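You operate a simulated robot arm through the tools that you are given. There is no shell and no other tool. Be economical: measure what you need, move in short steps, check, and stop when the job is done.

The job below is to be done with a simulated two-armed robot. You get a single attempt, and the scene is never put back.

## Task
Close the tap of the CLOVER pail, clean the steel plate, stand the pail on it.
Fine: hold the pail to close its tap; blue brush takes the honey smear off, then back where it lay; the other pail stays; nothing dropped, broken or left on. Set down upright: blue block brush. What is to be rubbed or washed off counts as gone when no trace of it is left.

The check looks at the end state, three seconds after you hand in, the way a careful person would. Anything else that was tipped, shoved, dropped, spilled or broken makes it a failure.

## Robot
Two 7-joint arms with three-finger grippers on one trunk, on a base that drives. Base frame: it is fixed to the floor where the robot stands at the start and does not move with it; the origin is under the middle of the robot, x ahead of it, y to its left, z up. Readings come in m, degrees, newtons and seconds.
The left shoulder is at the start at [0.03, 0.124, 1.108], the right one opposite. With the tool pointing down near the work surface each hand reaches from about 0.1 to 0.78 m from the robot's upright axis, wherever it stands, measured 20 degrees to its own side. Places, roughly: something [0.6, -0.5, 0.9]. Payload 2.2 kg a hand.
Tool frame (each hand has its own): the origin (TCP) lies between the finger pads and is the grasp point; the fingertips stand 0.028 m ahead of it; z points along the fingers, y is the line along which they close. Largest opening 0.102 m; the body of the gripper starts 0.071 m behind the TCP.
Orientation is that of the tool frame in the base frame, as a unit quaternion [w, x, y, z]. With the fingers straight down and closing along the base's y, the tool's x points along the base's -x, its y along +y and its z along -z.

## Interface
- The arms move only by the tool arm_command. It takes "left_series", "right_series" or both (then of equal length, played together; a hand with none holds still); each is a list of rows, each an object of numbers (a shift or turn left out is 0, a gripper value left out holds the last): "tx", "ty", "tz": the shift along the tool's x, y, z in m; "rx", "ry", "rz": the turn, a rotation vector about the tool's x, y, z in degrees; "grip": the gripper command, from -1 (shut) to 1 (fully open), values between in proportion. In form: [{"tx": .., "ty": .., "tz": .., "rx": .., "ry": .., "rz": .., "grip": ..}, ...]. A call has 1 to 8 rows; each row is the pose to reach, as a shift and turn from the pose commanded when the call began, along the tool's axes at that moment. A row lasts 0.2 s, in which the tool goes at most 0.05 m and 8.6 degrees; a call with a longer step from one row to the next is refused whole, and so is a gripper value outside its range. A pose out of reach is approached as far as the arm can. The call stops where the force on the tool passes 40 N (or 10 N more than at its start, if that is more) or the arm is blocked; 0.2 s more then pass. Each finger halts on what it meets, pressing with about 43 N; the grip force reading is that of the motor and also rises with nothing between the fingers. The clock runs only during rows and for 0.2 s after the last one: add rows that repeat a pose to give the fingers time. The reply holds the time, the measured pose of the TCP, the force on the tool along the base axes, the opening and the grip force, in the units named above and with some noise, with the torque about the TCP (base axes, N m) and any sound that the robot's microphone picked up.
- Cameras (640 x 400 px; columns grow to the right, rows downward): "scene" is now at [0.0568, 0.0025, 1.8151]; the picture's right is [0.00, -1.00, -0.00], its down [-0.79, -0.00, -0.61] and it looks along [0.61, 0.00, -0.79] (base axes); focal length 292 px, centre (320, 200). "left" rides on the left gripper at [0.072, 0.038, -0.086] in its tool frame; the picture's right is [-0.47, 0.89, 0.00], its down [-0.60, -0.32, -0.73] and it looks along [-0.65, -0.34, 0.68] (tool axes); focal length 256 px, centre (320, 200). "right" rides on the right gripper at [0.069, 0.044, -0.086] in its tool frame; the picture's right is [-0.53, 0.85, 0.00], its down [-0.58, -0.36, -0.73] and it looks along [-0.62, -0.39, 0.68] (tool axes); focal length 256 px, centre (320, 200). There is no depth. A picture from a camera that has moved, and an enlarged one, comes with that camera's place and axes in the base frame and with its lens. The place of the scene camera against the robot may be out by one fixed shift of up to 0.018 m in any direction.
- camera(camera): a new picture of that camera. It takes no simulated time.
- lift_body(by): slides the trunk up (or, below 0, down) by that many m; the arms and the scene camera ride with it, the base frame stays. It gives what a move gives, with no picture.
- steer(legs): drives the robot by 1 to 6 legs, each [ahead, left, turn to the left] in m, m and degrees, along the robot's own axes; the way and the turn of a leg run together, so that a leg with both is an arc; at most 1.5 m and 180 degrees a leg. The arms and the cameras ride along, it lands a little off, and it stops where it bumps. It gives what a move gives.
- pan_tilt(pan, tilt): turns the head with the scene camera to pan (to the left, within 143 degrees either way) and tilt (down, from -29 to 69), counted from straight ahead of the robot. It gives what a move gives.
- enlarge(camera, box): a new picture of the part [left, top, right, bottom] of that camera's present view, enlarged. It takes no simulated time.
- close_job(): hands the job in; it is judged then, once.

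Work in short steps. Places have to be worked out from the pictures, the camera data and where the tool is seen: move nearer, look again, correct. Check each grasp and each placing, and mend what went wrong. You have 120 turns and 88 pictures in all, those below and enlarged ones among them. Open the grippers and draw the arms clear of the work before you hand the job in, unless the task says otherwise; then end with one line.

The tools are called after "Request:" as a command line: name --argument value ..., lists and objects as JSON in quotes. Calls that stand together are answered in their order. arm_command: Moves the arms, as the interface text tells. Its arguments: {"type":"object","properties":{"left_series":{"type":"array"},"right_series":{"type":"array"}},"required":[]} The other tools are called the same way: lift_body (by) slides the trunk up or down; steer (legs) drives the base; pan_tilt (pan, tilt) turns the head that bears the scene camera; camera (camera) takes a picture; enlarge (camera, box) takes an enlarged picture of a part of a camera's view; close_job () hands the job in.

At the start:

```text
t: 0.0
left_eef_pos: [0.5638, -0.0312, 1.1393]
left_orientation: [0.0, 0.0, 1.0, 0.0]
left_force: [0.1, -0.3, -0.9]
left_torque: [0.01, 0.0, 0.01]
left_grip_width: 0.1019
left_grasp_force: 0.1
right_eef_pos: [0.3242, -0.3726, 1.1295]
right_orientation: [0.0, -0.001, 1.0, 0.001]
right_force: [0.8, -1.1, -0.1]
right_torque: [-0.03, -0.04, 0.01]
right_grip_width: 0.102
right_grasp_force: 0.0
trunk travel left (down, up): [-0.35, 0.19]
robot x, y, heading: [-0.0003, 0.0013, -0.1]
head pan, tilt: [0.2, 52.1]
```

scene: 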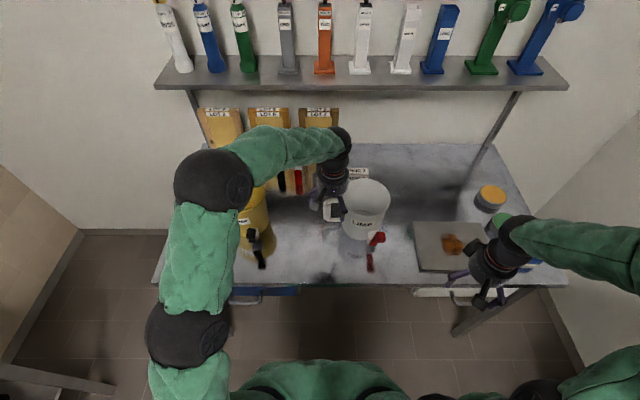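
right: 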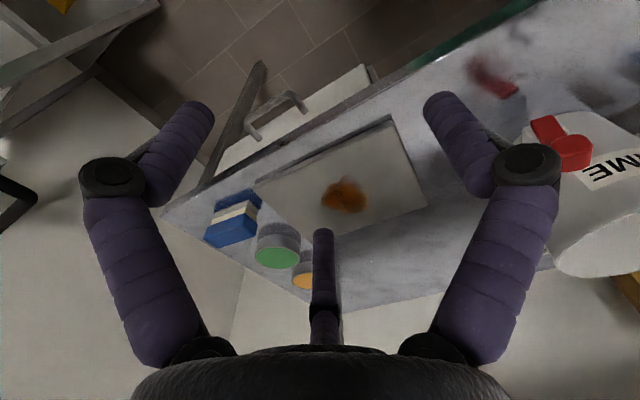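
left: 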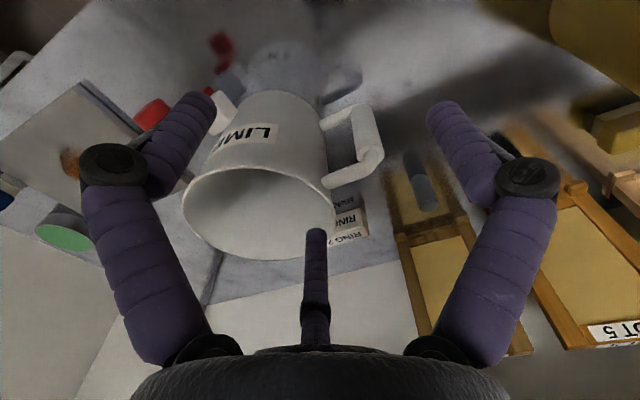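

The white pail seems to read "LIME", the yellow pail is half hidden by the left arm. I enlarge the scene to read the labels.

Request:
enlarge --camera "scene" --box '[220, 150, 420, 290]'

Request:
enlarge --camera "scene" --box '[390, 160, 590, 300]'

```text
2.86 times, centred on (320, 220) of scene
camera zoom: at [0.0568, 0.0025, 1.8151], right [0.0, -1.0, 0.0], down [-0.79, 0.0, -0.61], along [0.61, 0.0, -0.79], focal length 835 px, centre (320, 143)
```

zoom: 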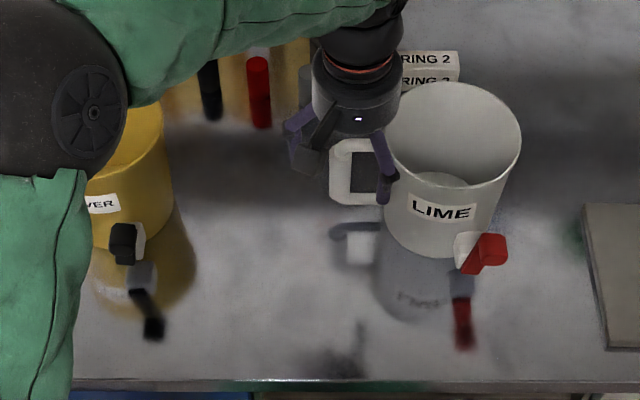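

```text
2.86 times, centred on (490, 230) of scene
camera zoom: at [0.0568, 0.0025, 1.8151], right [0.0, -1.0, 0.0], down [-0.79, 0.0, -0.61], along [0.61, 0.0, -0.79], focal length 835 px, centre (-166, 114)
```

zoom: 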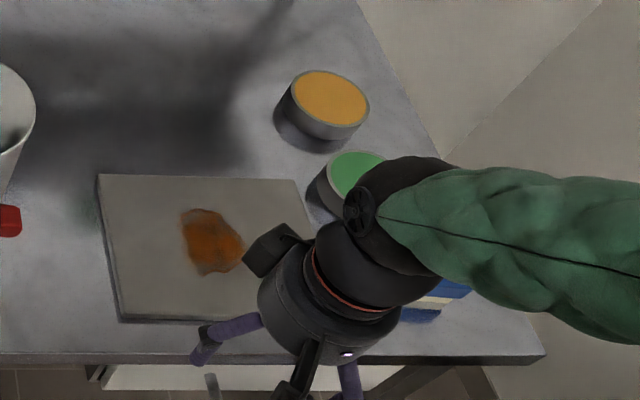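

The yellow pail is "...VER" = CLOVER, the white one is LIME. I lift both hands clear so I can view the scene.

Request:
arm_command --left_series '[{"tz": -0.05}, {"tz": -0.1}, {"tz": -0.15}, {"tx": 0.05, "tz": -0.15}, {"tx": 0.1, "tz": -0.15}, {"tx": 0.15, "tz": -0.15}, {"tx": 0.2, "tz": -0.15}, {"tx": 0.25, "tz": -0.15}]' --right_series '[{"tz": -0.02}, {"tz": -0.04, "tx": 0.03}, {"tz": -0.04, "tx": 0.06}, {"tz": -0.04, "tx": 0.09}, {"tz": -0.04, "tx": 0.12}, {"tz": -0.04, "tx": 0.14}, {"tz": -0.04, "tx": 0.16}, {"tz": -0.04, "tx": 0.18}]'

Request:
camera --camera "scene"

```text
t: 1.8
left_eef_pos: [0.3134, -0.0316, 1.2916]
left_orientation: [0.0, 0.0, 1.0, -0.001]
left_force: [-0.8, -0.3, -0.5]
left_torque: [-0.03, -0.03, -0.02]
left_grip_width: 0.1017
left_grasp_force: 0.2
right_eef_pos: [0.1435, -0.3705, 1.1697]
right_orientation: [0.001, 0.0, 1.0, -0.001]
right_force: [0.0, 0.2, -0.6]
right_torque: [-0.01, -0.05, 0.0]
right_grip_width: 0.1021
right_grasp_force: 0.0
trunk travel left (down, up): [-0.35, 0.19]
robot x, y, heading: [-0.0041, -0.0001, 0.2]
head pan, tilt: [0.2, 52.1]
```

```text
82 pictures are left
camera scene: at [0.0541, 0.004, 1.8152], right [0.0, -1.0, 0.0], down [-0.79, 0.0, -0.62], along [0.62, 0.0, -0.79], focal length 292 px, centre (320, 200)
```

scene: 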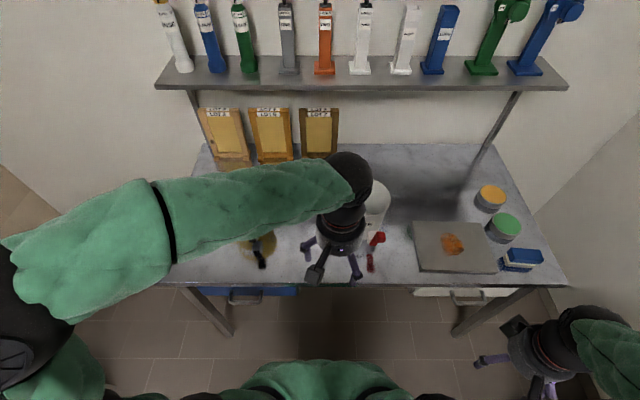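

Right side is clear now; the left arm still hides the clover pail, so I swing it left.

Request:
arm_command --left_series '[{"tx": 0.03, "ty": 0.04}, {"tx": 0.05, "ty": 0.08}, {"tx": 0.07, "ty": 0.125}, {"tx": 0.08, "ty": 0.17}, {"tx": 0.08, "ty": 0.22}, {"tx": 0.08, "ty": 0.27}, {"tx": 0.08, "ty": 0.32}, {"tx": 0.08, "ty": 0.37}]'

Request:
camera --camera "scene"

Request:
enlarge --camera "scene" --box '[200, 150, 400, 290]'

Request:
enlarge --camera "scene" --box '[400, 170, 560, 290]'

```text
t: 3.6
left_eef_pos: [0.2293, 0.3372, 1.2879]
left_orientation: [0.001, 0.0, 1.0, 0.001]
left_force: [0.2, -0.1, 1.1]
left_torque: [0.0, 0.01, 0.03]
left_grip_width: 0.102
left_grasp_force: 0.1
right_eef_pos: [0.1451, -0.37, 1.1698]
right_orientation: [0.0, -0.001, 1.0, 0.0]
right_force: [-0.1, 0.7, 0.0]
right_torque: [0.0, 0.02, 0.02]
right_grip_width: 0.1022
right_grasp_force: 0.0
trunk travel left (down, up): [-0.35, 0.19]
robot x, y, heading: [0.0009, 0.0046, 0.1]
head pan, tilt: [0.2, 52.1]
```

```text
81 pictures are left
camera scene: at [0.0569, 0.0032, 1.8151], right [0.0, -1.0, 0.0], down [-0.79, 0.0, -0.61], along [0.61, 0.0, -0.79], focal length 292 px, centre (320, 200)
```

scene: 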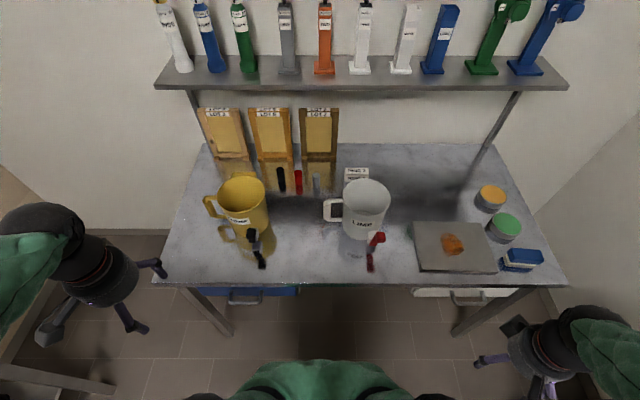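

```text
2.86 times, centred on (300, 220) of scene
camera zoom: at [0.0569, 0.0032, 1.8151], right [0.0, -1.0, 0.0], down [-0.79, 0.0, -0.61], along [0.61, 0.0, -0.79], focal length 835 px, centre (377, 143)
```

zoom: 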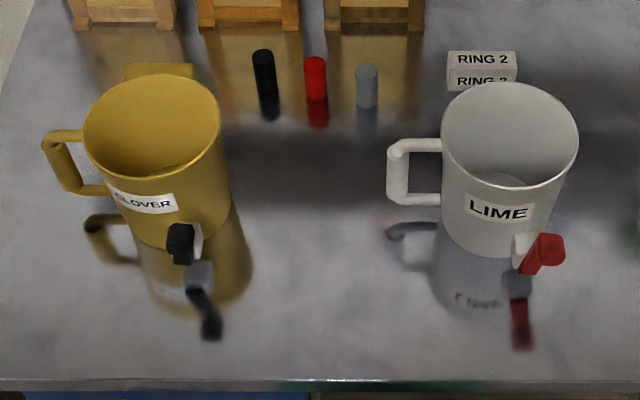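

```text
3.33 times, centred on (480, 230) of scene
camera zoom: at [0.0569, 0.0032, 1.8151], right [0.0, -1.0, 0.0], down [-0.79, 0.0, -0.61], along [0.61, 0.0, -0.79], focal length 974 px, centre (-213, 100)
```

zoom: 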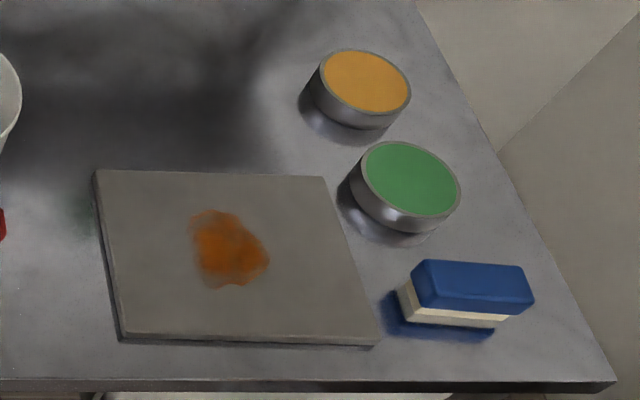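

Bench, pails, plate and brush are all visible. I bring the left hand camera to look closely at the clover tap from the front.

Request:
arm_command --left_series '[{"tx": -0.03, "ty": -0.02, "tz": 0.03}, {"tx": -0.06, "ty": -0.03, "tz": 0.06}, {"tx": -0.09, "ty": -0.04, "tz": 0.09}, {"tx": -0.11, "ty": -0.05, "tz": 0.13}, {"tx": -0.13, "ty": -0.06, "tz": 0.16}, {"tx": -0.14, "ty": -0.067, "tz": 0.19}]'

Request:
camera --camera "left"

```text
t: 5.0
left_eef_pos: [0.3744, 0.2724, 1.0976]
left_orientation: [-0.001, 0.0, 1.0, -0.001]
left_force: [0.2, 0.3, 0.1]
left_torque: [0.01, 0.04, 0.0]
left_grip_width: 0.102
left_grasp_force: 0.1
right_eef_pos: [0.1465, -0.3706, 1.1696]
right_orientation: [0.0, 0.0, 1.0, -0.001]
right_force: [-0.2, -0.3, -0.6]
right_torque: [-0.02, 0.01, -0.02]
right_grip_width: 0.1019
right_grasp_force: 0.0
trunk travel left (down, up): [-0.35, 0.19]
robot x, y, heading: [-0.0014, -0.0021, -0.1]
head pan, tilt: [0.2, 52.1]
```

```text
78 pictures are left
camera left: at [0.3022, 0.3112, 1.1825], right [0.47, 0.89, 0.0], down [0.6, -0.32, 0.73], along [0.65, -0.34, -0.68], focal length 256 px, centre (320, 200)
```

left: 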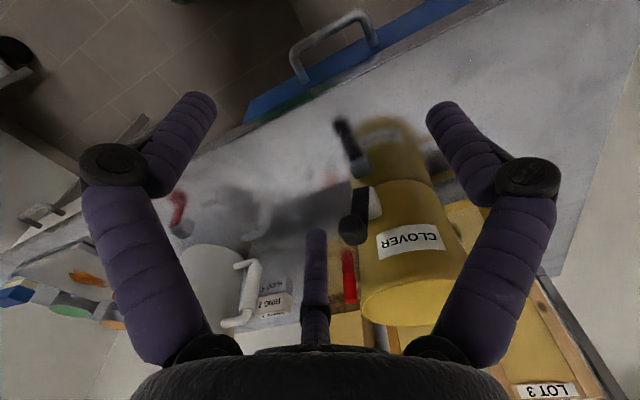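

The picture is upside down (image-down is up). I enlarge the clover tap and the lime one.

Request:
enlarge --camera "left" --box '[300, 100, 460, 260]'

```text
2.50 times, centred on (380, 180) of left
camera zoom: at [0.3022, 0.3112, 1.1825], right [0.47, 0.89, 0.0], down [0.6, -0.32, 0.73], along [0.65, -0.34, -0.68], focal length 640 px, centre (170, 250)
```

zoom: 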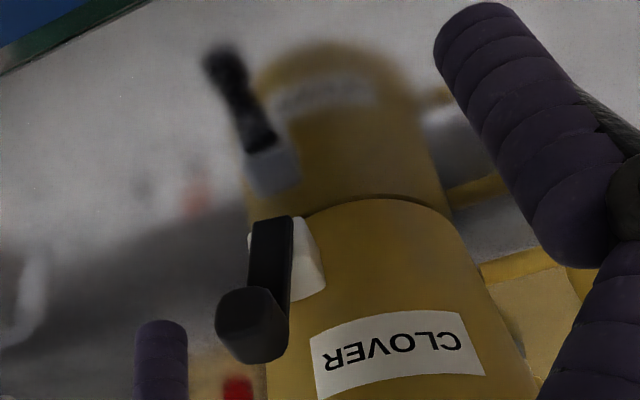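

The lever appears to stand up off a pale valve body; I need a side-on view. I pitch the left hand forward 40° and lower it so its camera looks nearly level.

Request:
arm_command --left_series '[{"ry": -8, "tx": -0.006, "ty": 0.008, "tz": 0.013}, {"ry": -16, "tx": -0.012, "ty": 0.016, "tz": 0.026}, {"ry": -24, "tx": -0.02, "ty": 0.024, "tz": 0.04}, {"ry": -32, "tx": -0.028, "ty": 0.032, "tz": 0.054}, {"ry": -40, "tx": -0.036, "ty": 0.04, "tz": 0.068}]'

Request:
camera --camera "left"

```text
t: 6.2
left_eef_pos: [0.4124, 0.3123, 1.0319]
left_orientation: [0.344, -0.001, 0.939, 0.001]
left_force: [-0.2, -0.6, -0.1]
left_torque: [0.01, -0.01, 0.01]
left_grip_width: 0.1019
left_grasp_force: 0.0
right_eef_pos: [0.1457, -0.3703, 1.1708]
right_orientation: [-0.001, 0.0, 1.0, 0.0]
right_force: [0.5, 0.4, -0.1]
right_torque: [0.01, 0.02, 0.03]
right_grip_width: 0.1017
right_grasp_force: 0.1
trunk travel left (down, up): [-0.35, 0.19]
robot x, y, heading: [-0.0013, 0.0002, 0.1]
head pan, tilt: [0.2, 52.1]
```

```text
76 pictures are left
camera left: at [0.301, 0.3509, 1.0505], right [0.35, 0.89, 0.3], down [-0.01, -0.32, 0.95], along [0.94, -0.34, -0.1], focal length 256 px, centre (320, 200)
```

left: 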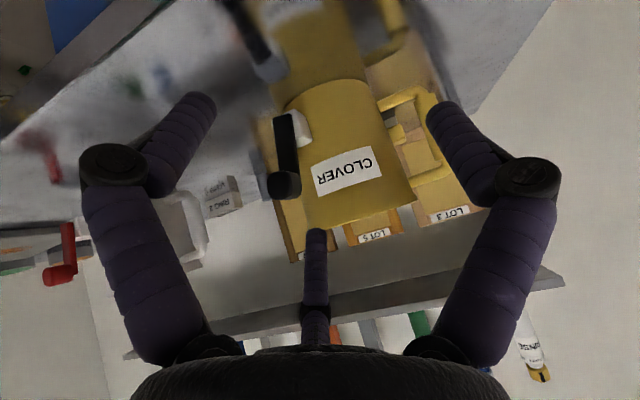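

Request:
enlarge --camera "left" --box '[220, 70, 380, 230]'

Request:
enlarge --camera "left" --box '[0, 120, 240, 300]'

```text
2.50 times, centred on (300, 150) of left
camera zoom: at [0.301, 0.3509, 1.0505], right [0.35, 0.89, 0.3], down [-0.01, -0.32, 0.95], along [0.94, -0.34, -0.1], focal length 640 px, centre (370, 325)
```

zoom: 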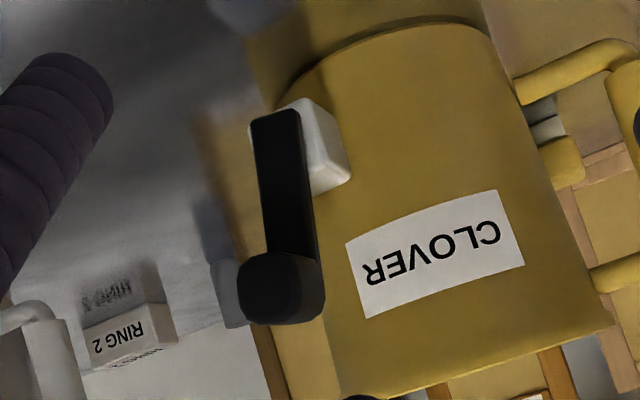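

```text
2.22 times, centred on (120, 210) of left
camera zoom: at [0.301, 0.3509, 1.0505], right [0.35, 0.89, 0.3], down [-0.01, -0.32, 0.95], along [0.94, -0.34, -0.1], focal length 569 px, centre (764, 178)
```

zoom: 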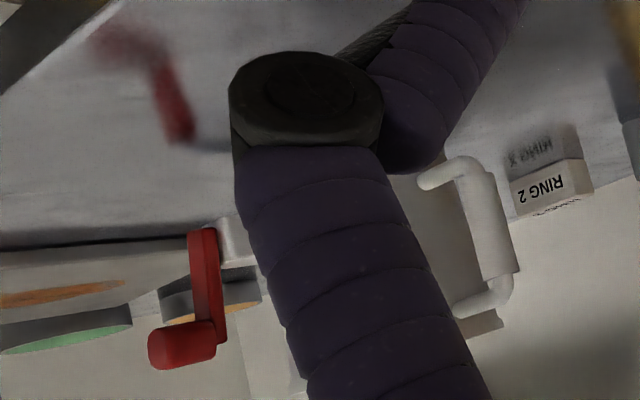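

The lever is a flat bar on the front of the valve with a knob at the top. I compare both taps with close zooms from the scene camera.

Request:
enlarge --camera "scene" --box '[225, 210, 289, 250]'

Request:
enlarge --camera "scene" --box '[336, 210, 400, 250]'

```text
10.00 times, centred on (257, 230) of scene
camera zoom: at [0.0563, 0.0024, 1.8151], right [0.0, -1.0, 0.0], down [-0.79, 0.0, -0.61], along [0.61, 0.0, -0.79], focal length 2923 px, centre (950, -100)
```

zoom: 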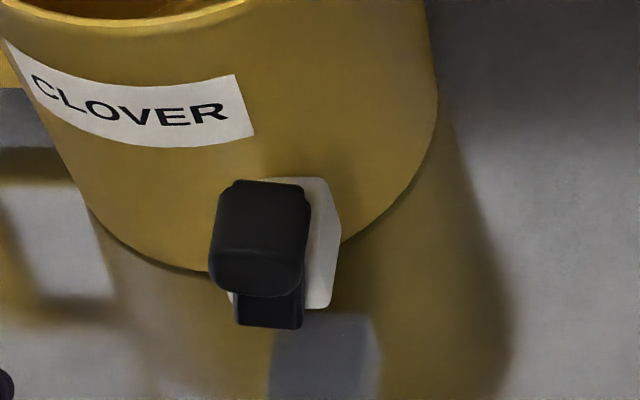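

```text
10.00 times, centred on (368, 230) of scene
camera zoom: at [0.0563, 0.0024, 1.8151], right [0.0, -1.0, 0.0], down [-0.79, 0.0, -0.61], along [0.61, 0.0, -0.79], focal length 2923 px, centre (-160, -100)
```

zoom: 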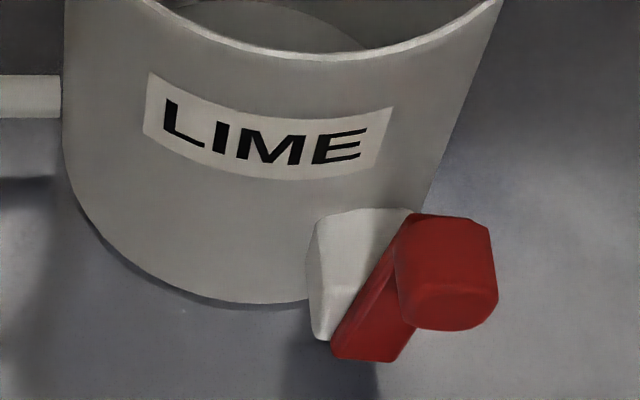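

Triangulation gives the clover knob at about (0.548, 0.229, 0.996), lever pivot (0.564, 0.243, 0.919), bench z≈0.879, pail centre ≈(0.66, 0.263), plate centre ≈(0.57,-0.47), brush ≈(0.50,-0.68). I clean first: retract the left hand and drive right so the right hand can reach.

Request:
arm_command --left_series '[{"tx": 0.01, "tz": -0.035, "ry": 6}, {"tx": 0.02, "tz": -0.07, "ry": 13}, {"tx": 0.03, "tz": -0.105, "ry": 20}, {"tx": 0.04, "tz": -0.14, "ry": 27}, {"tx": 0.05, "tz": -0.175, "ry": 34}, {"tx": 0.061, "tz": -0.208, "ry": 40}]'

Request:
steer --legs '[[0, -0.38, 0]]'

Request:
camera --camera "scene"

```text
t: 7.6
left_eef_pos: [0.2292, 0.3148, 1.1521]
left_orientation: [-0.001, 0.001, 1.0, -0.001]
left_force: [0.1, -0.7, 0.2]
left_torque: [0.01, -0.04, 0.03]
left_grip_width: 0.1022
left_grasp_force: 0.2
right_eef_pos: [0.144, -0.3721, 1.1704]
right_orientation: [0.001, 0.0, 1.0, 0.0]
right_force: [0.5, -0.1, 0.5]
right_torque: [0.01, -0.05, -0.02]
right_grip_width: 0.1019
right_grasp_force: 0.1
trunk travel left (down, up): [-0.35, 0.19]
robot x, y, heading: [-0.0001, 0.0041, 0.1]
head pan, tilt: [0.2, 52.1]
```

```text
t: 10.0
left_eef_pos: [0.2299, -0.0656, 1.1513]
left_orientation: [0.0, 0.001, 1.0, 0.0]
left_force: [0.5, -0.8, 0.4]
left_torque: [0.0, 0.02, 0.01]
left_grip_width: 0.102
left_grasp_force: 0.0
right_eef_pos: [0.1447, -0.7526, 1.1691]
right_orientation: [0.0, 0.0, 1.0, 0.0]
right_force: [-0.2, -1.4, 0.0]
right_torque: [0.04, 0.02, -0.01]
right_grip_width: 0.1021
right_grasp_force: 0.0
trunk travel left (down, up): [-0.35, 0.19]
robot x, y, heading: [0.0024, -0.3795, 0.1]
head pan, tilt: [0.2, 52.1]
```

```text
71 pictures are left
camera scene: at [0.056, -0.3779, 1.8151], right [0.0, -1.0, 0.0], down [-0.79, 0.0, -0.61], along [0.61, 0.0, -0.79], focal length 292 px, centre (320, 200)
```

scene: 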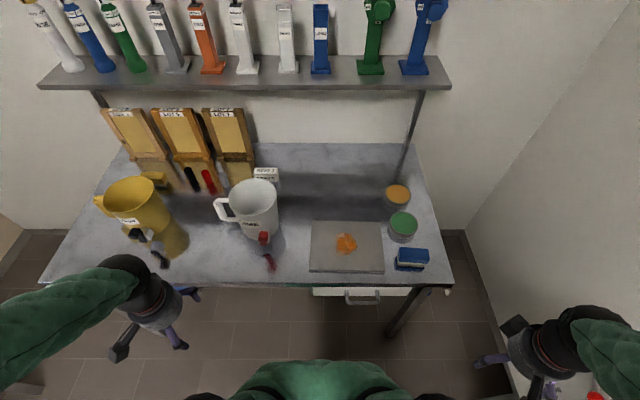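

Now I bring the right hand's camera over to look at the brush.

Request:
arm_command --right_series '[{"tx": -0.035, "ty": 0.021}, {"tx": -0.07, "ty": 0.042, "tz": 0.01}, {"tx": -0.105, "ty": 0.063, "tz": 0.03}, {"tx": -0.14, "ty": 0.084, "tz": 0.05}, {"tx": -0.175, "ty": 0.105, "tz": 0.075}, {"tx": -0.21, "ty": 0.126, "tz": 0.1}, {"tx": -0.242, "ty": 0.143, "tz": 0.131}]'

Request:
camera --camera "right"

Request:
enlarge --camera "scene" --box '[300, 200, 460, 300]'

```text
t: 11.6
left_eef_pos: [0.2314, -0.0647, 1.1507]
left_orientation: [0.0, 0.001, 1.0, 0.0]
left_force: [1.0, 0.1, -0.2]
left_torque: [0.03, 0.04, 0.01]
left_grip_width: 0.1021
left_grasp_force: 0.1
right_eef_pos: [0.3889, -0.608, 1.0381]
right_orientation: [-0.001, 0.002, 1.0, 0.0]
right_force: [0.1, -0.6, -1.1]
right_torque: [0.0, 0.01, 0.05]
right_grip_width: 0.1019
right_grasp_force: 0.0
trunk travel left (down, up): [-0.35, 0.19]
robot x, y, heading: [0.0014, -0.3792, -0.1]
head pan, tilt: [0.2, 52.1]
```

```text
70 pictures are left
camera right: at [0.3196, -0.5635, 1.1244], right [0.54, 0.84, 0.0], down [0.58, -0.37, 0.73], along [0.62, -0.39, -0.68], focal length 256 px, centre (320, 200)
```

right: 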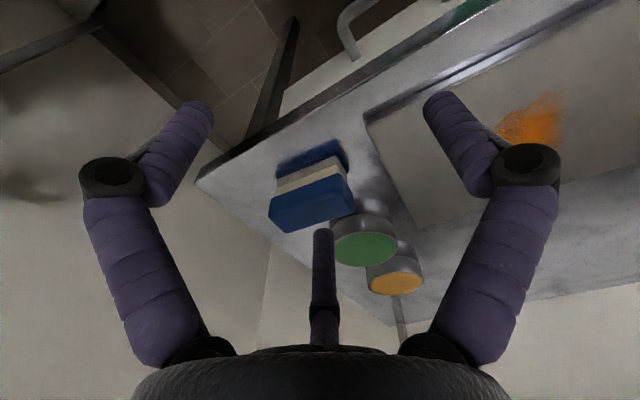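

```text
4.00 times, centred on (380, 250) of scene
camera zoom: at [0.0586, -0.3769, 1.815], right [0.0, -1.0, 0.0], down [-0.79, 0.0, -0.61], along [0.61, 0.0, -0.79], focal length 1169 px, centre (80, 0)
```

zoom: 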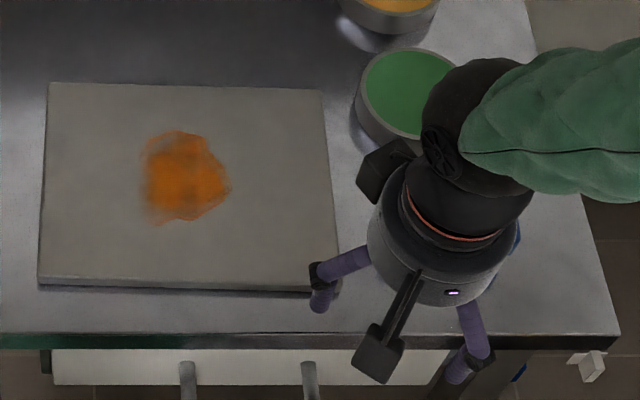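

Request:
enlarge --camera "right" --box '[240, 120, 400, 250]'

```text
3.08 times, centred on (320, 185) of right
camera zoom: at [0.3196, -0.5635, 1.1244], right [0.54, 0.84, 0.0], down [0.58, -0.37, 0.73], along [0.62, -0.39, -0.68], focal length 788 px, centre (320, 246)
```

zoom: 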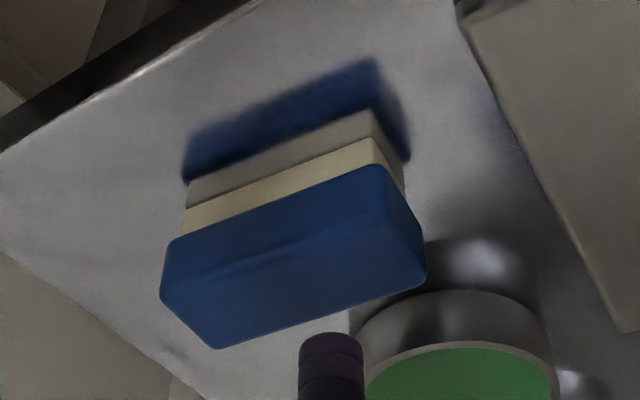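

The brush's centre is near (0.515,-0.70), its length along y (about 6° off). I turn the right hand 96° so it closes across the brush's short side and move above it.

Request:
arm_command --right_series '[{"rz": 8, "tx": -0.016, "ty": -0.011}, {"rz": 16, "tx": -0.032, "ty": -0.023}, {"rz": 24, "tx": -0.048, "ty": -0.034}, {"rz": 32, "tx": -0.064, "ty": -0.046}, {"rz": 40, "tx": -0.08, "ty": -0.057}, {"rz": 48, "tx": -0.096, "ty": -0.069}, {"rz": 56, "tx": -0.11, "ty": -0.08}, {"rz": 64, "tx": -0.126, "ty": -0.092}]'

Request:
arm_command --right_series '[{"rz": 8}, {"rz": 16}, {"rz": 24}, {"rz": 32, "grip": 0.57}, {"rz": 32, "grip": 0.57}]'

Request:
camera --camera "right"

```text
t: 13.4
left_eef_pos: [0.2313, -0.0646, 1.1513]
left_orientation: [0.0, 0.001, 1.0, 0.0]
left_force: [0.6, 0.2, 0.3]
left_torque: [-0.02, -0.03, 0.03]
left_grip_width: 0.1019
left_grasp_force: 0.1
right_eef_pos: [0.5133, -0.7016, 1.0383]
right_orientation: [0.0, 0.532, 0.847, 0.0]
right_force: [0.4, -1.0, -0.1]
right_torque: [0.03, -0.02, 0.0]
right_grip_width: 0.1019
right_grasp_force: 0.0
trunk travel left (down, up): [-0.35, 0.19]
robot x, y, heading: [-0.001, -0.3816, -0.1]
head pan, tilt: [0.2, 52.1]
```

```text
t: 14.6
left_eef_pos: [0.2303, -0.0646, 1.1507]
left_orientation: [0.0, 0.001, 1.0, 0.0]
left_force: [0.3, 0.6, -0.1]
left_torque: [-0.01, 0.03, 0.03]
left_grip_width: 0.1023
left_grasp_force: 0.1
right_eef_pos: [0.5123, -0.7009, 1.0381]
right_orientation: [0.0, 0.744, 0.669, 0.0]
right_force: [0.2, -0.1, 1.1]
right_torque: [-0.02, 0.01, 0.02]
right_grip_width: 0.0801
right_grasp_force: 0.0
trunk travel left (down, up): [-0.35, 0.19]
robot x, y, heading: [0.0012, -0.3764, -0.3]
head pan, tilt: [0.2, 52.1]
```

```text
67 pictures are left
camera right: at [0.5634, -0.6367, 1.125], right [0.78, -0.62, 0.0], down [-0.43, -0.53, 0.73], along [-0.46, -0.57, -0.68], focal length 256 px, centre (320, 200)
```

right: 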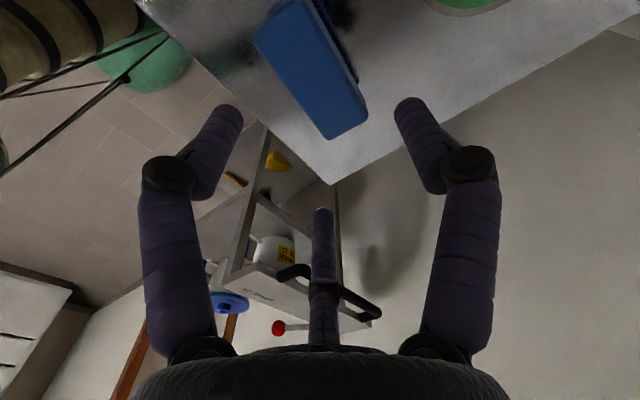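

The brush lies centred between the fingers at ≈(0.512,-0.697). I descend around it.

Request:
arm_command --right_series '[{"tz": 0.04, "tx": 0.004}, {"tz": 0.075, "tx": 0.004}, {"tz": 0.1, "tx": 0.004}, {"tz": 0.115, "tx": 0.004}]'

Request:
camera --camera "right"

```text
t: 15.4
left_eef_pos: [0.2289, -0.0644, 1.1515]
left_orientation: [0.001, 0.002, 1.0, -0.001]
left_force: [0.1, 0.7, 0.2]
left_torque: [0.0, 0.07, -0.02]
left_grip_width: 0.1017
left_grasp_force: 0.0
right_eef_pos: [0.518, -0.7002, 0.9482]
right_orientation: [0.007, 0.745, 0.668, 0.003]
right_force: [-9.9, 3.9, 27.9]
right_torque: [0.62, 0.96, 0.09]
right_grip_width: 0.0971
right_grasp_force: 12.6
trunk travel left (down, up): [-0.35, 0.19]
robot x, y, heading: [-0.0027, -0.379, -0.2]
head pan, tilt: [0.2, 52.1]
stopped in row 4 (right hand): the force on the tool passed its limit at 45 N (the readings are from after the stop); the commanded pose is now the measured one
```

```text
66 pictures are left
camera right: at [0.5685, -0.6357, 1.0336], right [0.78, -0.62, 0.01], down [-0.43, -0.53, 0.73], along [-0.45, -0.58, -0.68], focal length 256 px, centre (320, 200)
```

right: 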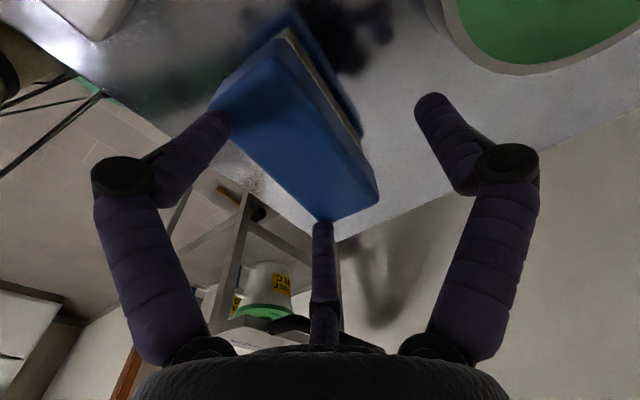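

A finger touched the brush top on the -x side; I back up and re-measure.

Request:
arm_command --right_series '[{"tz": -0.02}, {"tz": -0.05}, {"tz": -0.05}]'

Request:
camera --camera "right"

Request:
enlarge --camera "scene" --box '[370, 220, 450, 290]'

```text
t: 16.2
left_eef_pos: [0.2312, -0.0649, 1.1526]
left_orientation: [0.001, 0.001, 1.0, -0.001]
left_force: [0.3, -0.4, 0.4]
left_torque: [-0.02, 0.03, 0.03]
left_grip_width: 0.1021
left_grasp_force: 0.2
right_eef_pos: [0.5195, -0.7011, 0.9933]
right_orientation: [0.005, 0.744, 0.668, 0.001]
right_force: [0.8, -0.2, -0.1]
right_torque: [0.03, 0.0, -0.01]
right_grip_width: 0.0801
right_grasp_force: 0.1
trunk travel left (down, up): [-0.35, 0.19]
robot x, y, heading: [-0.003, -0.3758, 0.1]
head pan, tilt: [0.2, 52.1]
```

```text
65 pictures are left
camera right: at [0.5697, -0.6358, 1.0799], right [0.78, -0.62, 0.01], down [-0.43, -0.53, 0.73], along [-0.45, -0.57, -0.68], focal length 256 px, centre (320, 200)
```

right: 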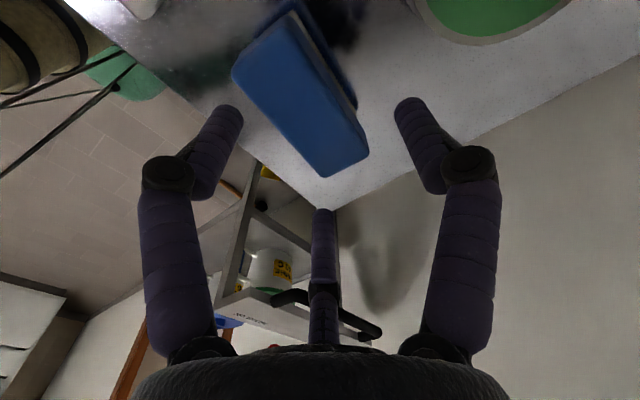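

```text
5.71 times, centred on (410, 255) of scene
camera zoom: at [0.0573, -0.3776, 1.815], right [0.0, -1.0, 0.0], down [-0.79, 0.0, -0.61], along [0.61, 0.0, -0.79], focal length 1670 px, centre (-194, -114)
```

zoom: 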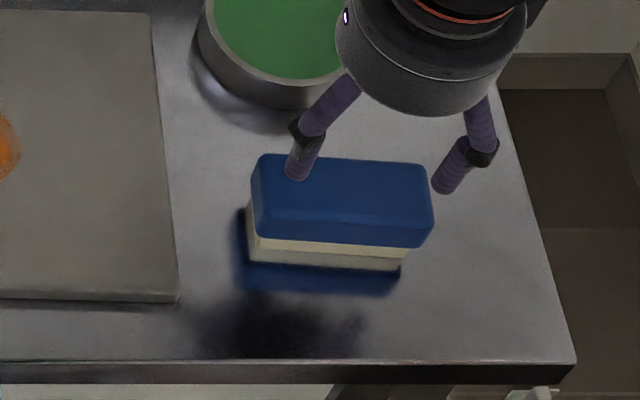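

The hand is seen to have three fingers (one on tool +y, a pair on −y side), so the pair landed on the brush. I open fully, shift ~1.8 cm toward −x so the pair clears the brush's front, and go down slowly.

Request:
arm_command --right_series '[{"ty": -0.018, "tx": 0.002, "grip": 1}, {"ty": -0.018, "tx": 0.002, "grip": 1}, {"ty": -0.018, "tx": 0.002, "tz": 0.025}, {"ty": -0.018, "tx": 0.002, "tz": 0.04}, {"ty": -0.018, "tx": 0.002, "tz": 0.055}, {"ty": -0.018, "tx": 0.002, "tz": 0.068}]'

Request:
camera --camera "right"

```text
t: 17.6
left_eef_pos: [0.2293, -0.0666, 1.1514]
left_orientation: [0.0, 0.001, 1.0, 0.0]
left_force: [-0.1, 0.2, -0.1]
left_torque: [0.05, 0.0, 0.02]
left_grip_width: 0.102
left_grasp_force: 0.1
right_eef_pos: [0.5007, -0.696, 0.9256]
right_orientation: [0.005, 0.744, 0.668, 0.002]
right_force: [0.0, -0.7, -0.1]
right_torque: [0.0, -0.02, 0.0]
right_grip_width: 0.102
right_grasp_force: 0.1
trunk travel left (down, up): [-0.35, 0.19]
robot x, y, heading: [0.0005, -0.3788, -0.5]
head pan, tilt: [0.2, 52.1]
```

```text
63 pictures are left
camera right: at [0.5507, -0.6318, 1.0118], right [0.78, -0.62, 0.01], down [-0.43, -0.53, 0.73], along [-0.45, -0.58, -0.68], focal length 256 px, centre (320, 200)
```

right: 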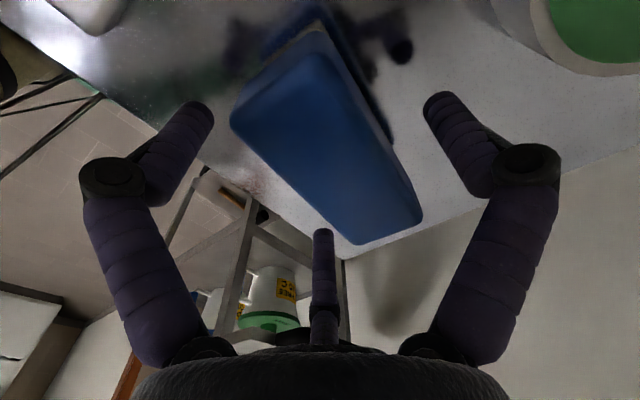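

No contact, the brush lies between the fingers. I close.

Request:
arm_command --right_series '[{"grip": 0.3}, {"grip": -0.2}, {"grip": -0.6}, {"grip": -1}, {"grip": -1}, {"grip": -1}]'

Request:
camera --camera "right"

```text
t: 19.1
left_eef_pos: [0.2309, -0.0645, 1.1503]
left_orientation: [0.001, 0.002, 1.0, 0.0]
left_force: [0.1, 0.6, 0.6]
left_torque: [0.03, 0.0, 0.04]
left_grip_width: 0.1021
left_grasp_force: 0.0
right_eef_pos: [0.4998, -0.6972, 0.9257]
right_orientation: [0.006, 0.744, 0.668, 0.002]
right_force: [2.1, 0.0, 4.0]
right_torque: [-0.01, 0.02, -0.01]
right_grip_width: 0.0612
right_grasp_force: 42.7
trunk travel left (down, up): [-0.35, 0.19]
robot x, y, heading: [0.0014, -0.379, 0.1]
head pan, tilt: [0.2, 52.1]
```

```text
62 pictures are left
camera right: at [0.5507, -0.6318, 1.0124], right [0.78, -0.62, 0.01], down [-0.43, -0.53, 0.73], along [-0.45, -0.58, -0.68], focal length 256 px, centre (320, 200)
```

right: 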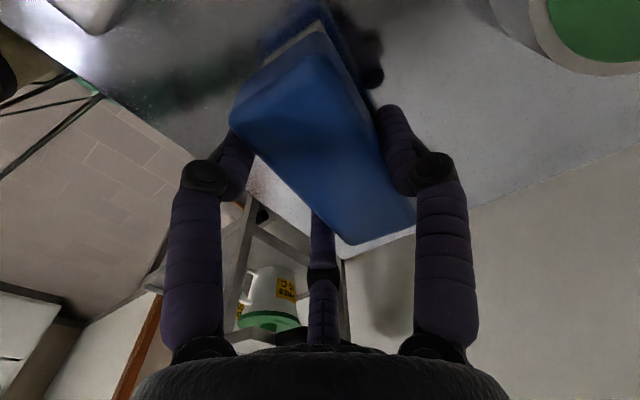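

Gripped (6.1 cm, 43 N). I lift and carry the brush over to the smear at about (0.572,-0.471).

Request:
arm_command --right_series '[{"tz": -0.03}, {"tz": -0.06, "tx": 0.02}, {"tz": -0.07, "tx": 0.065, "ty": 0.01}, {"tz": -0.07, "tx": 0.11, "ty": 0.02}, {"tz": -0.07, "tx": 0.15, "ty": 0.03}, {"tz": -0.07, "tx": 0.19, "ty": 0.038}, {"tz": -0.07, "tx": 0.2315, "ty": 0.038}, {"tz": -0.07, "tx": 0.2315, "ty": 0.038}]'

Request:
camera --camera "right"

Request:
enlarge --camera "scene" --box '[300, 200, 460, 300]'

```text
t: 20.9
left_eef_pos: [0.2305, -0.0664, 1.1523]
left_orientation: [0.0, 0.002, 1.0, 0.0]
left_force: [0.5, 0.2, 0.0]
left_torque: [0.02, -0.01, -0.03]
left_grip_width: 0.1021
left_grasp_force: 0.0
right_eef_pos: [0.5666, -0.4687, 0.9935]
right_orientation: [0.005, 0.745, 0.667, 0.003]
right_force: [0.5, 0.2, -0.9]
right_torque: [0.02, 0.03, -0.01]
right_grip_width: 0.0613
right_grasp_force: 43.4
trunk travel left (down, up): [-0.35, 0.19]
robot x, y, heading: [-0.0035, -0.376, -0.0]
head pan, tilt: [0.2, 52.1]
```

```text
61 pictures are left
camera right: at [0.6161, -0.4048, 1.08], right [0.78, -0.62, 0.01], down [-0.43, -0.53, 0.73], along [-0.45, -0.57, -0.68], focal length 256 px, centre (320, 200)
```

right: 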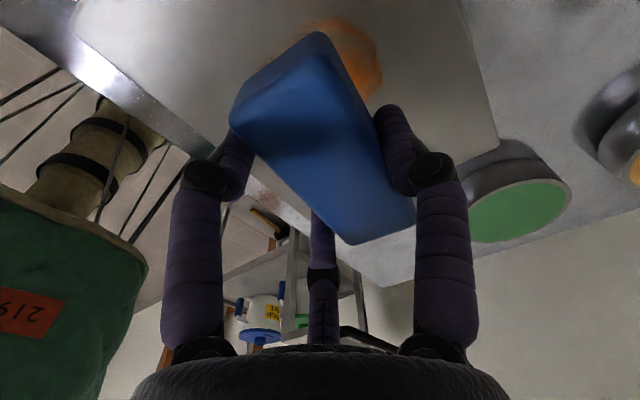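

```text
4.00 times, centred on (380, 250) of scene
camera zoom: at [0.0561, -0.3782, 1.8151], right [0.0, -1.0, 0.0], down [-0.79, 0.0, -0.61], along [0.61, 0.0, -0.79], focal length 1169 px, centre (80, 0)
```

zoom: 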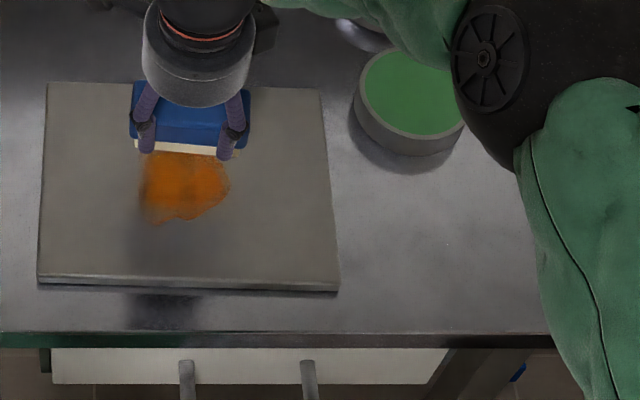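

Brush is held level over the smear. I lower it gently onto the plate.

Request:
arm_command --right_series '[{"tz": 0.03}, {"tz": 0.045}, {"tz": 0.053}]'

```text
t: 21.6
left_eef_pos: [0.2295, -0.0657, 1.1514]
left_orientation: [0.001, 0.002, 1.0, 0.001]
left_force: [-0.6, 0.7, 0.5]
left_torque: [-0.01, 0.0, 0.01]
left_grip_width: 0.1023
left_grasp_force: 0.0
right_eef_pos: [0.5656, -0.468, 0.9419]
right_orientation: [0.006, 0.744, 0.668, 0.002]
right_force: [-0.5, 1.1, 1.1]
right_torque: [-0.05, 0.05, -0.02]
right_grip_width: 0.0615
right_grasp_force: 42.9
trunk travel left (down, up): [-0.35, 0.19]
robot x, y, heading: [0.0019, -0.3805, -0.2]
head pan, tilt: [0.2, 52.1]
```

Request:
arm_command --right_series '[{"tz": 0.004}, {"tz": 0.004}]'

```text
t: 22.2
left_eef_pos: [0.2295, -0.0635, 1.1522]
left_orientation: [0.002, 0.001, 1.0, 0.0]
left_force: [-0.5, 1.3, 0.2]
left_torque: [-0.01, -0.04, -0.01]
left_grip_width: 0.1019
left_grasp_force: 0.0
right_eef_pos: [0.566, -0.4706, 0.9419]
right_orientation: [0.008, 0.745, 0.667, 0.005]
right_force: [-3.9, 5.9, 27.1]
right_torque: [0.01, 0.44, -0.03]
right_grip_width: 0.0614
right_grasp_force: 43.2
trunk travel left (down, up): [-0.35, 0.19]
robot x, y, heading: [-0.002, -0.3804, 0.1]
head pan, tilt: [0.2, 52.1]
```

Contact at TCP z≈0.942 with 27 N; I ease off slightly and make strokes along x across the smear.

Request:
arm_command --right_series '[{"tz": -0.0022}, {"tz": -0.0022, "ty": 0.025}, {"tz": -0.0022, "ty": 0.045}, {"tz": -0.0022, "ty": 0.015}, {"tz": -0.0022, "ty": -0.02}, {"tz": -0.0022, "ty": -0.055}, {"tz": -0.0022, "ty": -0.02}, {"tz": -0.0022, "ty": 0.0}]'

Request:
enlarge --camera "scene" --box '[300, 200, 460, 300]'

```text
t: 24.1
left_eef_pos: [0.2299, -0.0642, 1.1511]
left_orientation: [0.0, 0.002, 1.0, 0.001]
left_force: [-0.5, -0.9, 0.2]
left_torque: [0.01, -0.01, 0.03]
left_grip_width: 0.1021
left_grasp_force: 0.1
right_eef_pos: [0.5634, -0.4725, 0.942]
right_orientation: [0.005, 0.744, 0.668, 0.001]
right_force: [-0.1, 0.0, -0.4]
right_torque: [0.02, 0.0, -0.02]
right_grip_width: 0.0614
right_grasp_force: 42.7
trunk travel left (down, up): [-0.35, 0.19]
robot x, y, heading: [-0.0011, -0.3785, -0.1]
head pan, tilt: [0.2, 52.1]
```

```text
4.00 times, centred on (380, 250) of scene
camera zoom: at [0.0557, -0.3769, 1.815], right [0.0, -1.0, 0.0], down [-0.79, 0.0, -0.61], along [0.61, 0.0, -0.79], focal length 1169 px, centre (80, 0)
```

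zoom: 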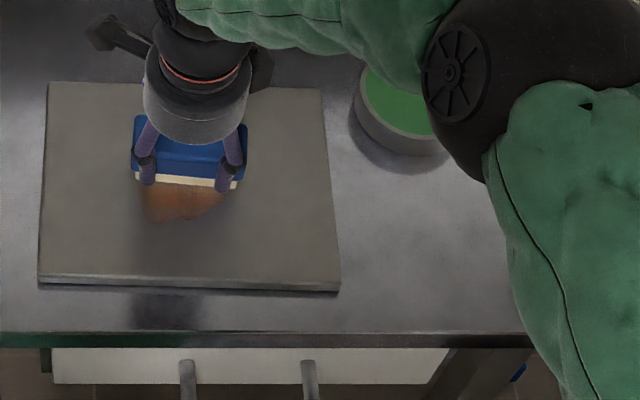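

The smear fades. I press a touch more and repeat the strokes, twice over.

Request:
arm_command --right_series '[{"tz": 0.0015}, {"tz": 0.0015, "ty": -0.035}, {"tz": 0.0015, "ty": -0.065}, {"tz": 0.0015, "ty": -0.03}, {"tz": 0.0015, "ty": 0.01}, {"tz": 0.0015, "ty": 0.045}, {"tz": 0.0015, "ty": 0.01}, {"tz": 0.0015, "ty": -0.03}]'

Request:
arm_command --right_series '[{"ty": -0.035}, {"ty": 0.0}, {"ty": 0.035}, {"ty": 0.075}, {"ty": 0.035}, {"ty": 0.0}, {"ty": -0.035}, {"ty": 0.0}]'

Request:
enlarge --camera "scene" --box '[300, 200, 460, 300]'

```text
t: 25.9
left_eef_pos: [0.2292, -0.0658, 1.1508]
left_orientation: [0.001, 0.0, 1.0, 0.0]
left_force: [0.2, -0.1, 0.3]
left_torque: [-0.01, -0.01, -0.02]
left_grip_width: 0.102
left_grasp_force: 0.0
right_eef_pos: [0.5347, -0.4633, 0.9413]
right_orientation: [0.007, 0.745, 0.667, 0.005]
right_force: [3.1, -1.8, 28.9]
right_torque: [-0.2, 0.14, 0.17]
right_grip_width: 0.0615
right_grasp_force: 43.1
trunk travel left (down, up): [-0.35, 0.19]
robot x, y, heading: [-0.003, -0.3824, -0.0]
head pan, tilt: [0.2, 52.1]
```

```text
t: 27.6
left_eef_pos: [0.2292, -0.0648, 1.15]
left_orientation: [0.0, 0.002, 1.0, 0.0]
left_force: [0.5, 0.0, 0.4]
left_torque: [-0.03, 0.03, -0.02]
left_grip_width: 0.1021
left_grasp_force: 0.1
right_eef_pos: [0.534, -0.4661, 0.9408]
right_orientation: [0.005, 0.744, 0.668, 0.001]
right_force: [-9.5, 0.2, 22.8]
right_torque: [0.31, 0.36, 0.07]
right_grip_width: 0.0614
right_grasp_force: 43.0
trunk travel left (down, up): [-0.35, 0.19]
robot x, y, heading: [-0.001, -0.3797, -0.1]
head pan, tilt: [0.2, 52.1]
```

```text
4.00 times, centred on (380, 250) of scene
camera zoom: at [0.0557, -0.3765, 1.8153], right [0.0, -1.0, 0.0], down [-0.79, 0.0, -0.61], along [0.61, 0.0, -0.79], focal length 1169 px, centre (80, 0)
```

zoom: 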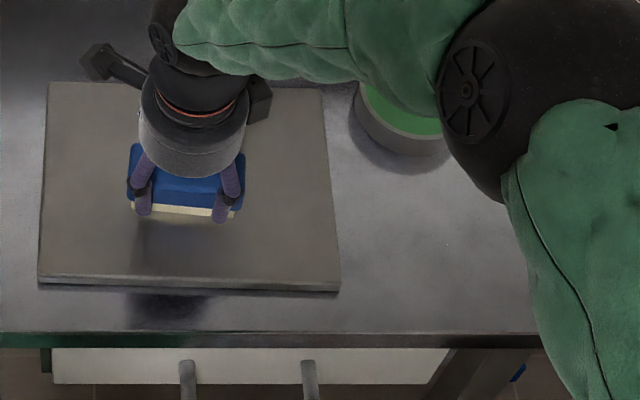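

Nearly gone and the plate hasn't shifted. I do one wider set of strokes with sideways offsets, then lift to inspect.

Request:
arm_command --right_series '[{"tx": 0.015, "tz": -0.0005}, {"tx": 0.015, "ty": 0.04, "tz": -0.0005}, {"tx": 0.015, "ty": 0.075, "tz": -0.0005}, {"tx": -0.015, "ty": 0.075, "tz": -0.0005}, {"tx": -0.015, "ty": 0.035, "tz": -0.0005}, {"tx": -0.015, "ty": 0.0, "tz": -0.0005}, {"tx": -0.015, "ty": -0.025, "tz": -0.0005}, {"tx": 0.015, "ty": -0.025, "tz": -0.0005}]'

Request:
arm_command --right_series '[{"tz": -0.03}, {"tz": -0.06}, {"tz": -0.06, "tx": -0.04}, {"tz": -0.06, "tx": -0.08}, {"tz": -0.06, "tx": -0.12}, {"tz": -0.06, "tx": -0.16}]'

Request:
enlarge --camera "scene" --box '[300, 210, 400, 280]'

```text
t: 29.6
left_eef_pos: [0.2296, -0.0666, 1.1513]
left_orientation: [0.001, 0.002, 1.0, 0.001]
left_force: [0.4, 0.1, -0.7]
left_torque: [0.0, 0.03, 0.0]
left_grip_width: 0.1019
left_grasp_force: 0.0
right_eef_pos: [0.51, -0.4508, 0.9415]
right_orientation: [0.007, 0.745, 0.667, 0.002]
right_force: [-6.4, 0.5, 15.4]
right_torque: [0.48, 0.22, 0.21]
right_grip_width: 0.0615
right_grasp_force: 42.9
trunk travel left (down, up): [-0.35, 0.19]
robot x, y, heading: [-0.0026, -0.382, -0.2]
head pan, tilt: [0.2, 52.1]
stopped in row 8 (right hand): the force on the tool passed its limit at 41 N (the readings are from after the stop); the commanded pose is now the measured one
```

```text
t: 31.0
left_eef_pos: [0.2293, -0.0666, 1.1509]
left_orientation: [0.0, 0.001, 1.0, -0.001]
left_force: [-0.2, -0.9, -0.2]
left_torque: [0.04, -0.01, 0.0]
left_grip_width: 0.1022
left_grasp_force: 0.0
right_eef_pos: [0.4938, -0.6106, 1.0023]
right_orientation: [0.006, 0.745, 0.667, 0.002]
right_force: [0.2, -0.7, -0.4]
right_torque: [0.0, 0.02, 0.01]
right_grip_width: 0.0612
right_grasp_force: 42.9
trunk travel left (down, up): [-0.35, 0.19]
robot x, y, heading: [-0.0013, -0.3817, -0.1]
head pan, tilt: [0.2, 52.1]
```

```text
5.71 times, centred on (350, 245) of scene
camera zoom: at [0.0554, -0.3785, 1.8151], right [0.0, -1.0, 0.0], down [-0.79, 0.0, -0.61], along [0.61, 0.0, -0.79], focal length 1670 px, centre (149, -57)
```

zoom: 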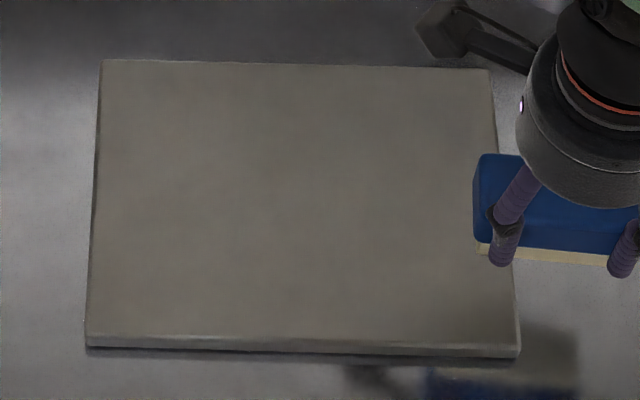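

The plate is spotless from here. I take the brush back to its old place (TCP 0.500,-0.697,0.926).

Request:
arm_command --right_series '[{"tx": -0.04, "ty": 0.008}, {"tx": -0.0855, "ty": 0.015}, {"tx": -0.0855, "ty": 0.015, "tz": 0.03}, {"tx": -0.0855, "ty": 0.015, "tz": 0.055}, {"tx": -0.0855, "ty": 0.015, "tz": 0.07}, {"tx": -0.0855, "ty": 0.015, "tz": 0.0745}, {"tx": -0.0855, "ty": 0.015, "tz": 0.0745}]'

```text
t: 32.6
left_eef_pos: [0.2299, -0.0661, 1.1505]
left_orientation: [0.0, 0.002, 1.0, -0.001]
left_force: [0.7, -0.2, -0.5]
left_torque: [0.0, -0.03, 0.0]
left_grip_width: 0.1019
left_grasp_force: 0.1
right_eef_pos: [0.4973, -0.6948, 0.9288]
right_orientation: [0.007, 0.745, 0.667, 0.001]
right_force: [-0.2, 0.4, -0.8]
right_torque: [-0.01, 0.02, 0.02]
right_grip_width: 0.0614
right_grasp_force: 42.6
trunk travel left (down, up): [-0.35, 0.19]
robot x, y, heading: [0.002, -0.3807, 0.1]
head pan, tilt: [0.2, 52.1]
```

Request:
arm_command --right_series '[{"ty": 0.0025, "tx": -0.002}, {"ty": 0.0025, "tx": -0.002, "tz": 0.0025}, {"ty": 0.0025, "tx": -0.002, "tz": 0.0028}]'

```text
t: 33.4
left_eef_pos: [0.2292, -0.0661, 1.1516]
left_orientation: [0.001, 0.002, 1.0, 0.0]
left_force: [-0.4, 0.4, 0.3]
left_torque: [-0.03, -0.01, -0.01]
left_grip_width: 0.1021
left_grasp_force: 0.0
right_eef_pos: [0.5008, -0.6988, 0.9246]
right_orientation: [0.007, 0.746, 0.666, 0.002]
right_force: [-0.9, 2.1, 3.7]
right_torque: [0.26, 0.01, 0.01]
right_grip_width: 0.0612
right_grasp_force: 43.0
trunk travel left (down, up): [-0.35, 0.19]
robot x, y, heading: [0.0009, -0.3788, -0.2]
head pan, tilt: [0.2, 52.1]
```

Light contact (≈4 N): the brush is on the bench. I open and rise.

Request:
arm_command --right_series '[{"grip": -0.2}, {"grip": 0.4}, {"grip": 1}, {"grip": 1}, {"grip": 1, "tz": -0.03}, {"grip": 1, "tz": -0.07}, {"grip": 1, "tz": -0.11}, {"grip": 1, "tz": -0.15}]'

Request:
camera --camera "right"

Request:
enlarge --camera "scene" --box '[300, 200, 460, 300]'

```text
t: 35.2
left_eef_pos: [0.2301, -0.0657, 1.1513]
left_orientation: [0.0, 0.002, 1.0, 0.0]
left_force: [-0.3, -0.5, -0.2]
left_torque: [0.0, 0.01, 0.01]
left_grip_width: 0.102
left_grasp_force: 0.0
right_eef_pos: [0.4991, -0.6944, 1.074]
right_orientation: [0.005, 0.745, 0.667, 0.001]
right_force: [-0.6, -0.1, -0.2]
right_torque: [-0.02, -0.04, 0.0]
right_grip_width: 0.1021
right_grasp_force: 0.1
trunk travel left (down, up): [-0.35, 0.19]
robot x, y, heading: [-0.0072, -0.3773, -0.3]
head pan, tilt: [0.2, 52.1]
```

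```text
56 pictures are left
camera right: at [0.5496, -0.6309, 1.1593], right [0.78, -0.62, 0.01], down [-0.43, -0.53, 0.73], along [-0.45, -0.58, -0.68], focal length 256 px, centre (320, 200)
```

right: 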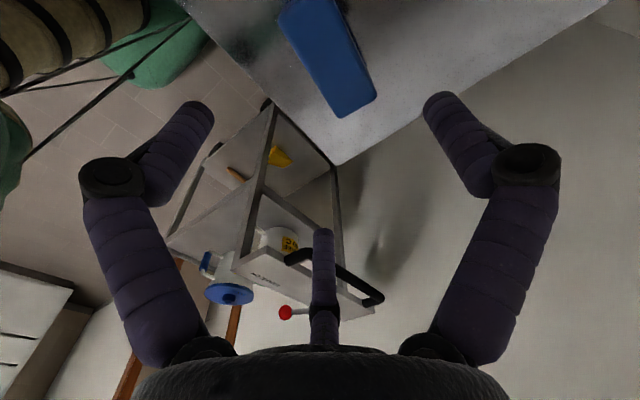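

```text
4.00 times, centred on (380, 250) of scene
camera zoom: at [0.055, -0.377, 1.8151], right [0.0, -1.0, 0.0], down [-0.79, 0.0, -0.62], along [0.62, 0.0, -0.79], focal length 1169 px, centre (80, 0)
```

zoom: 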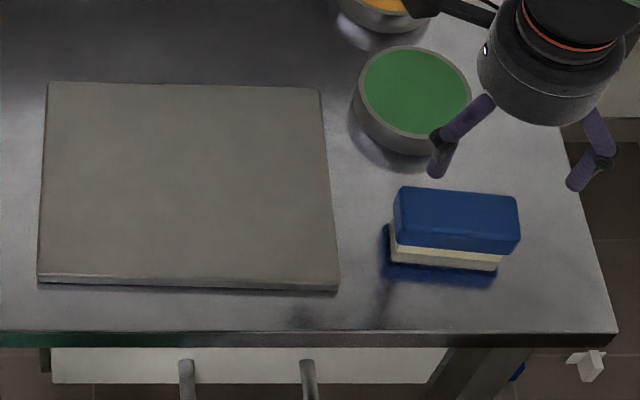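

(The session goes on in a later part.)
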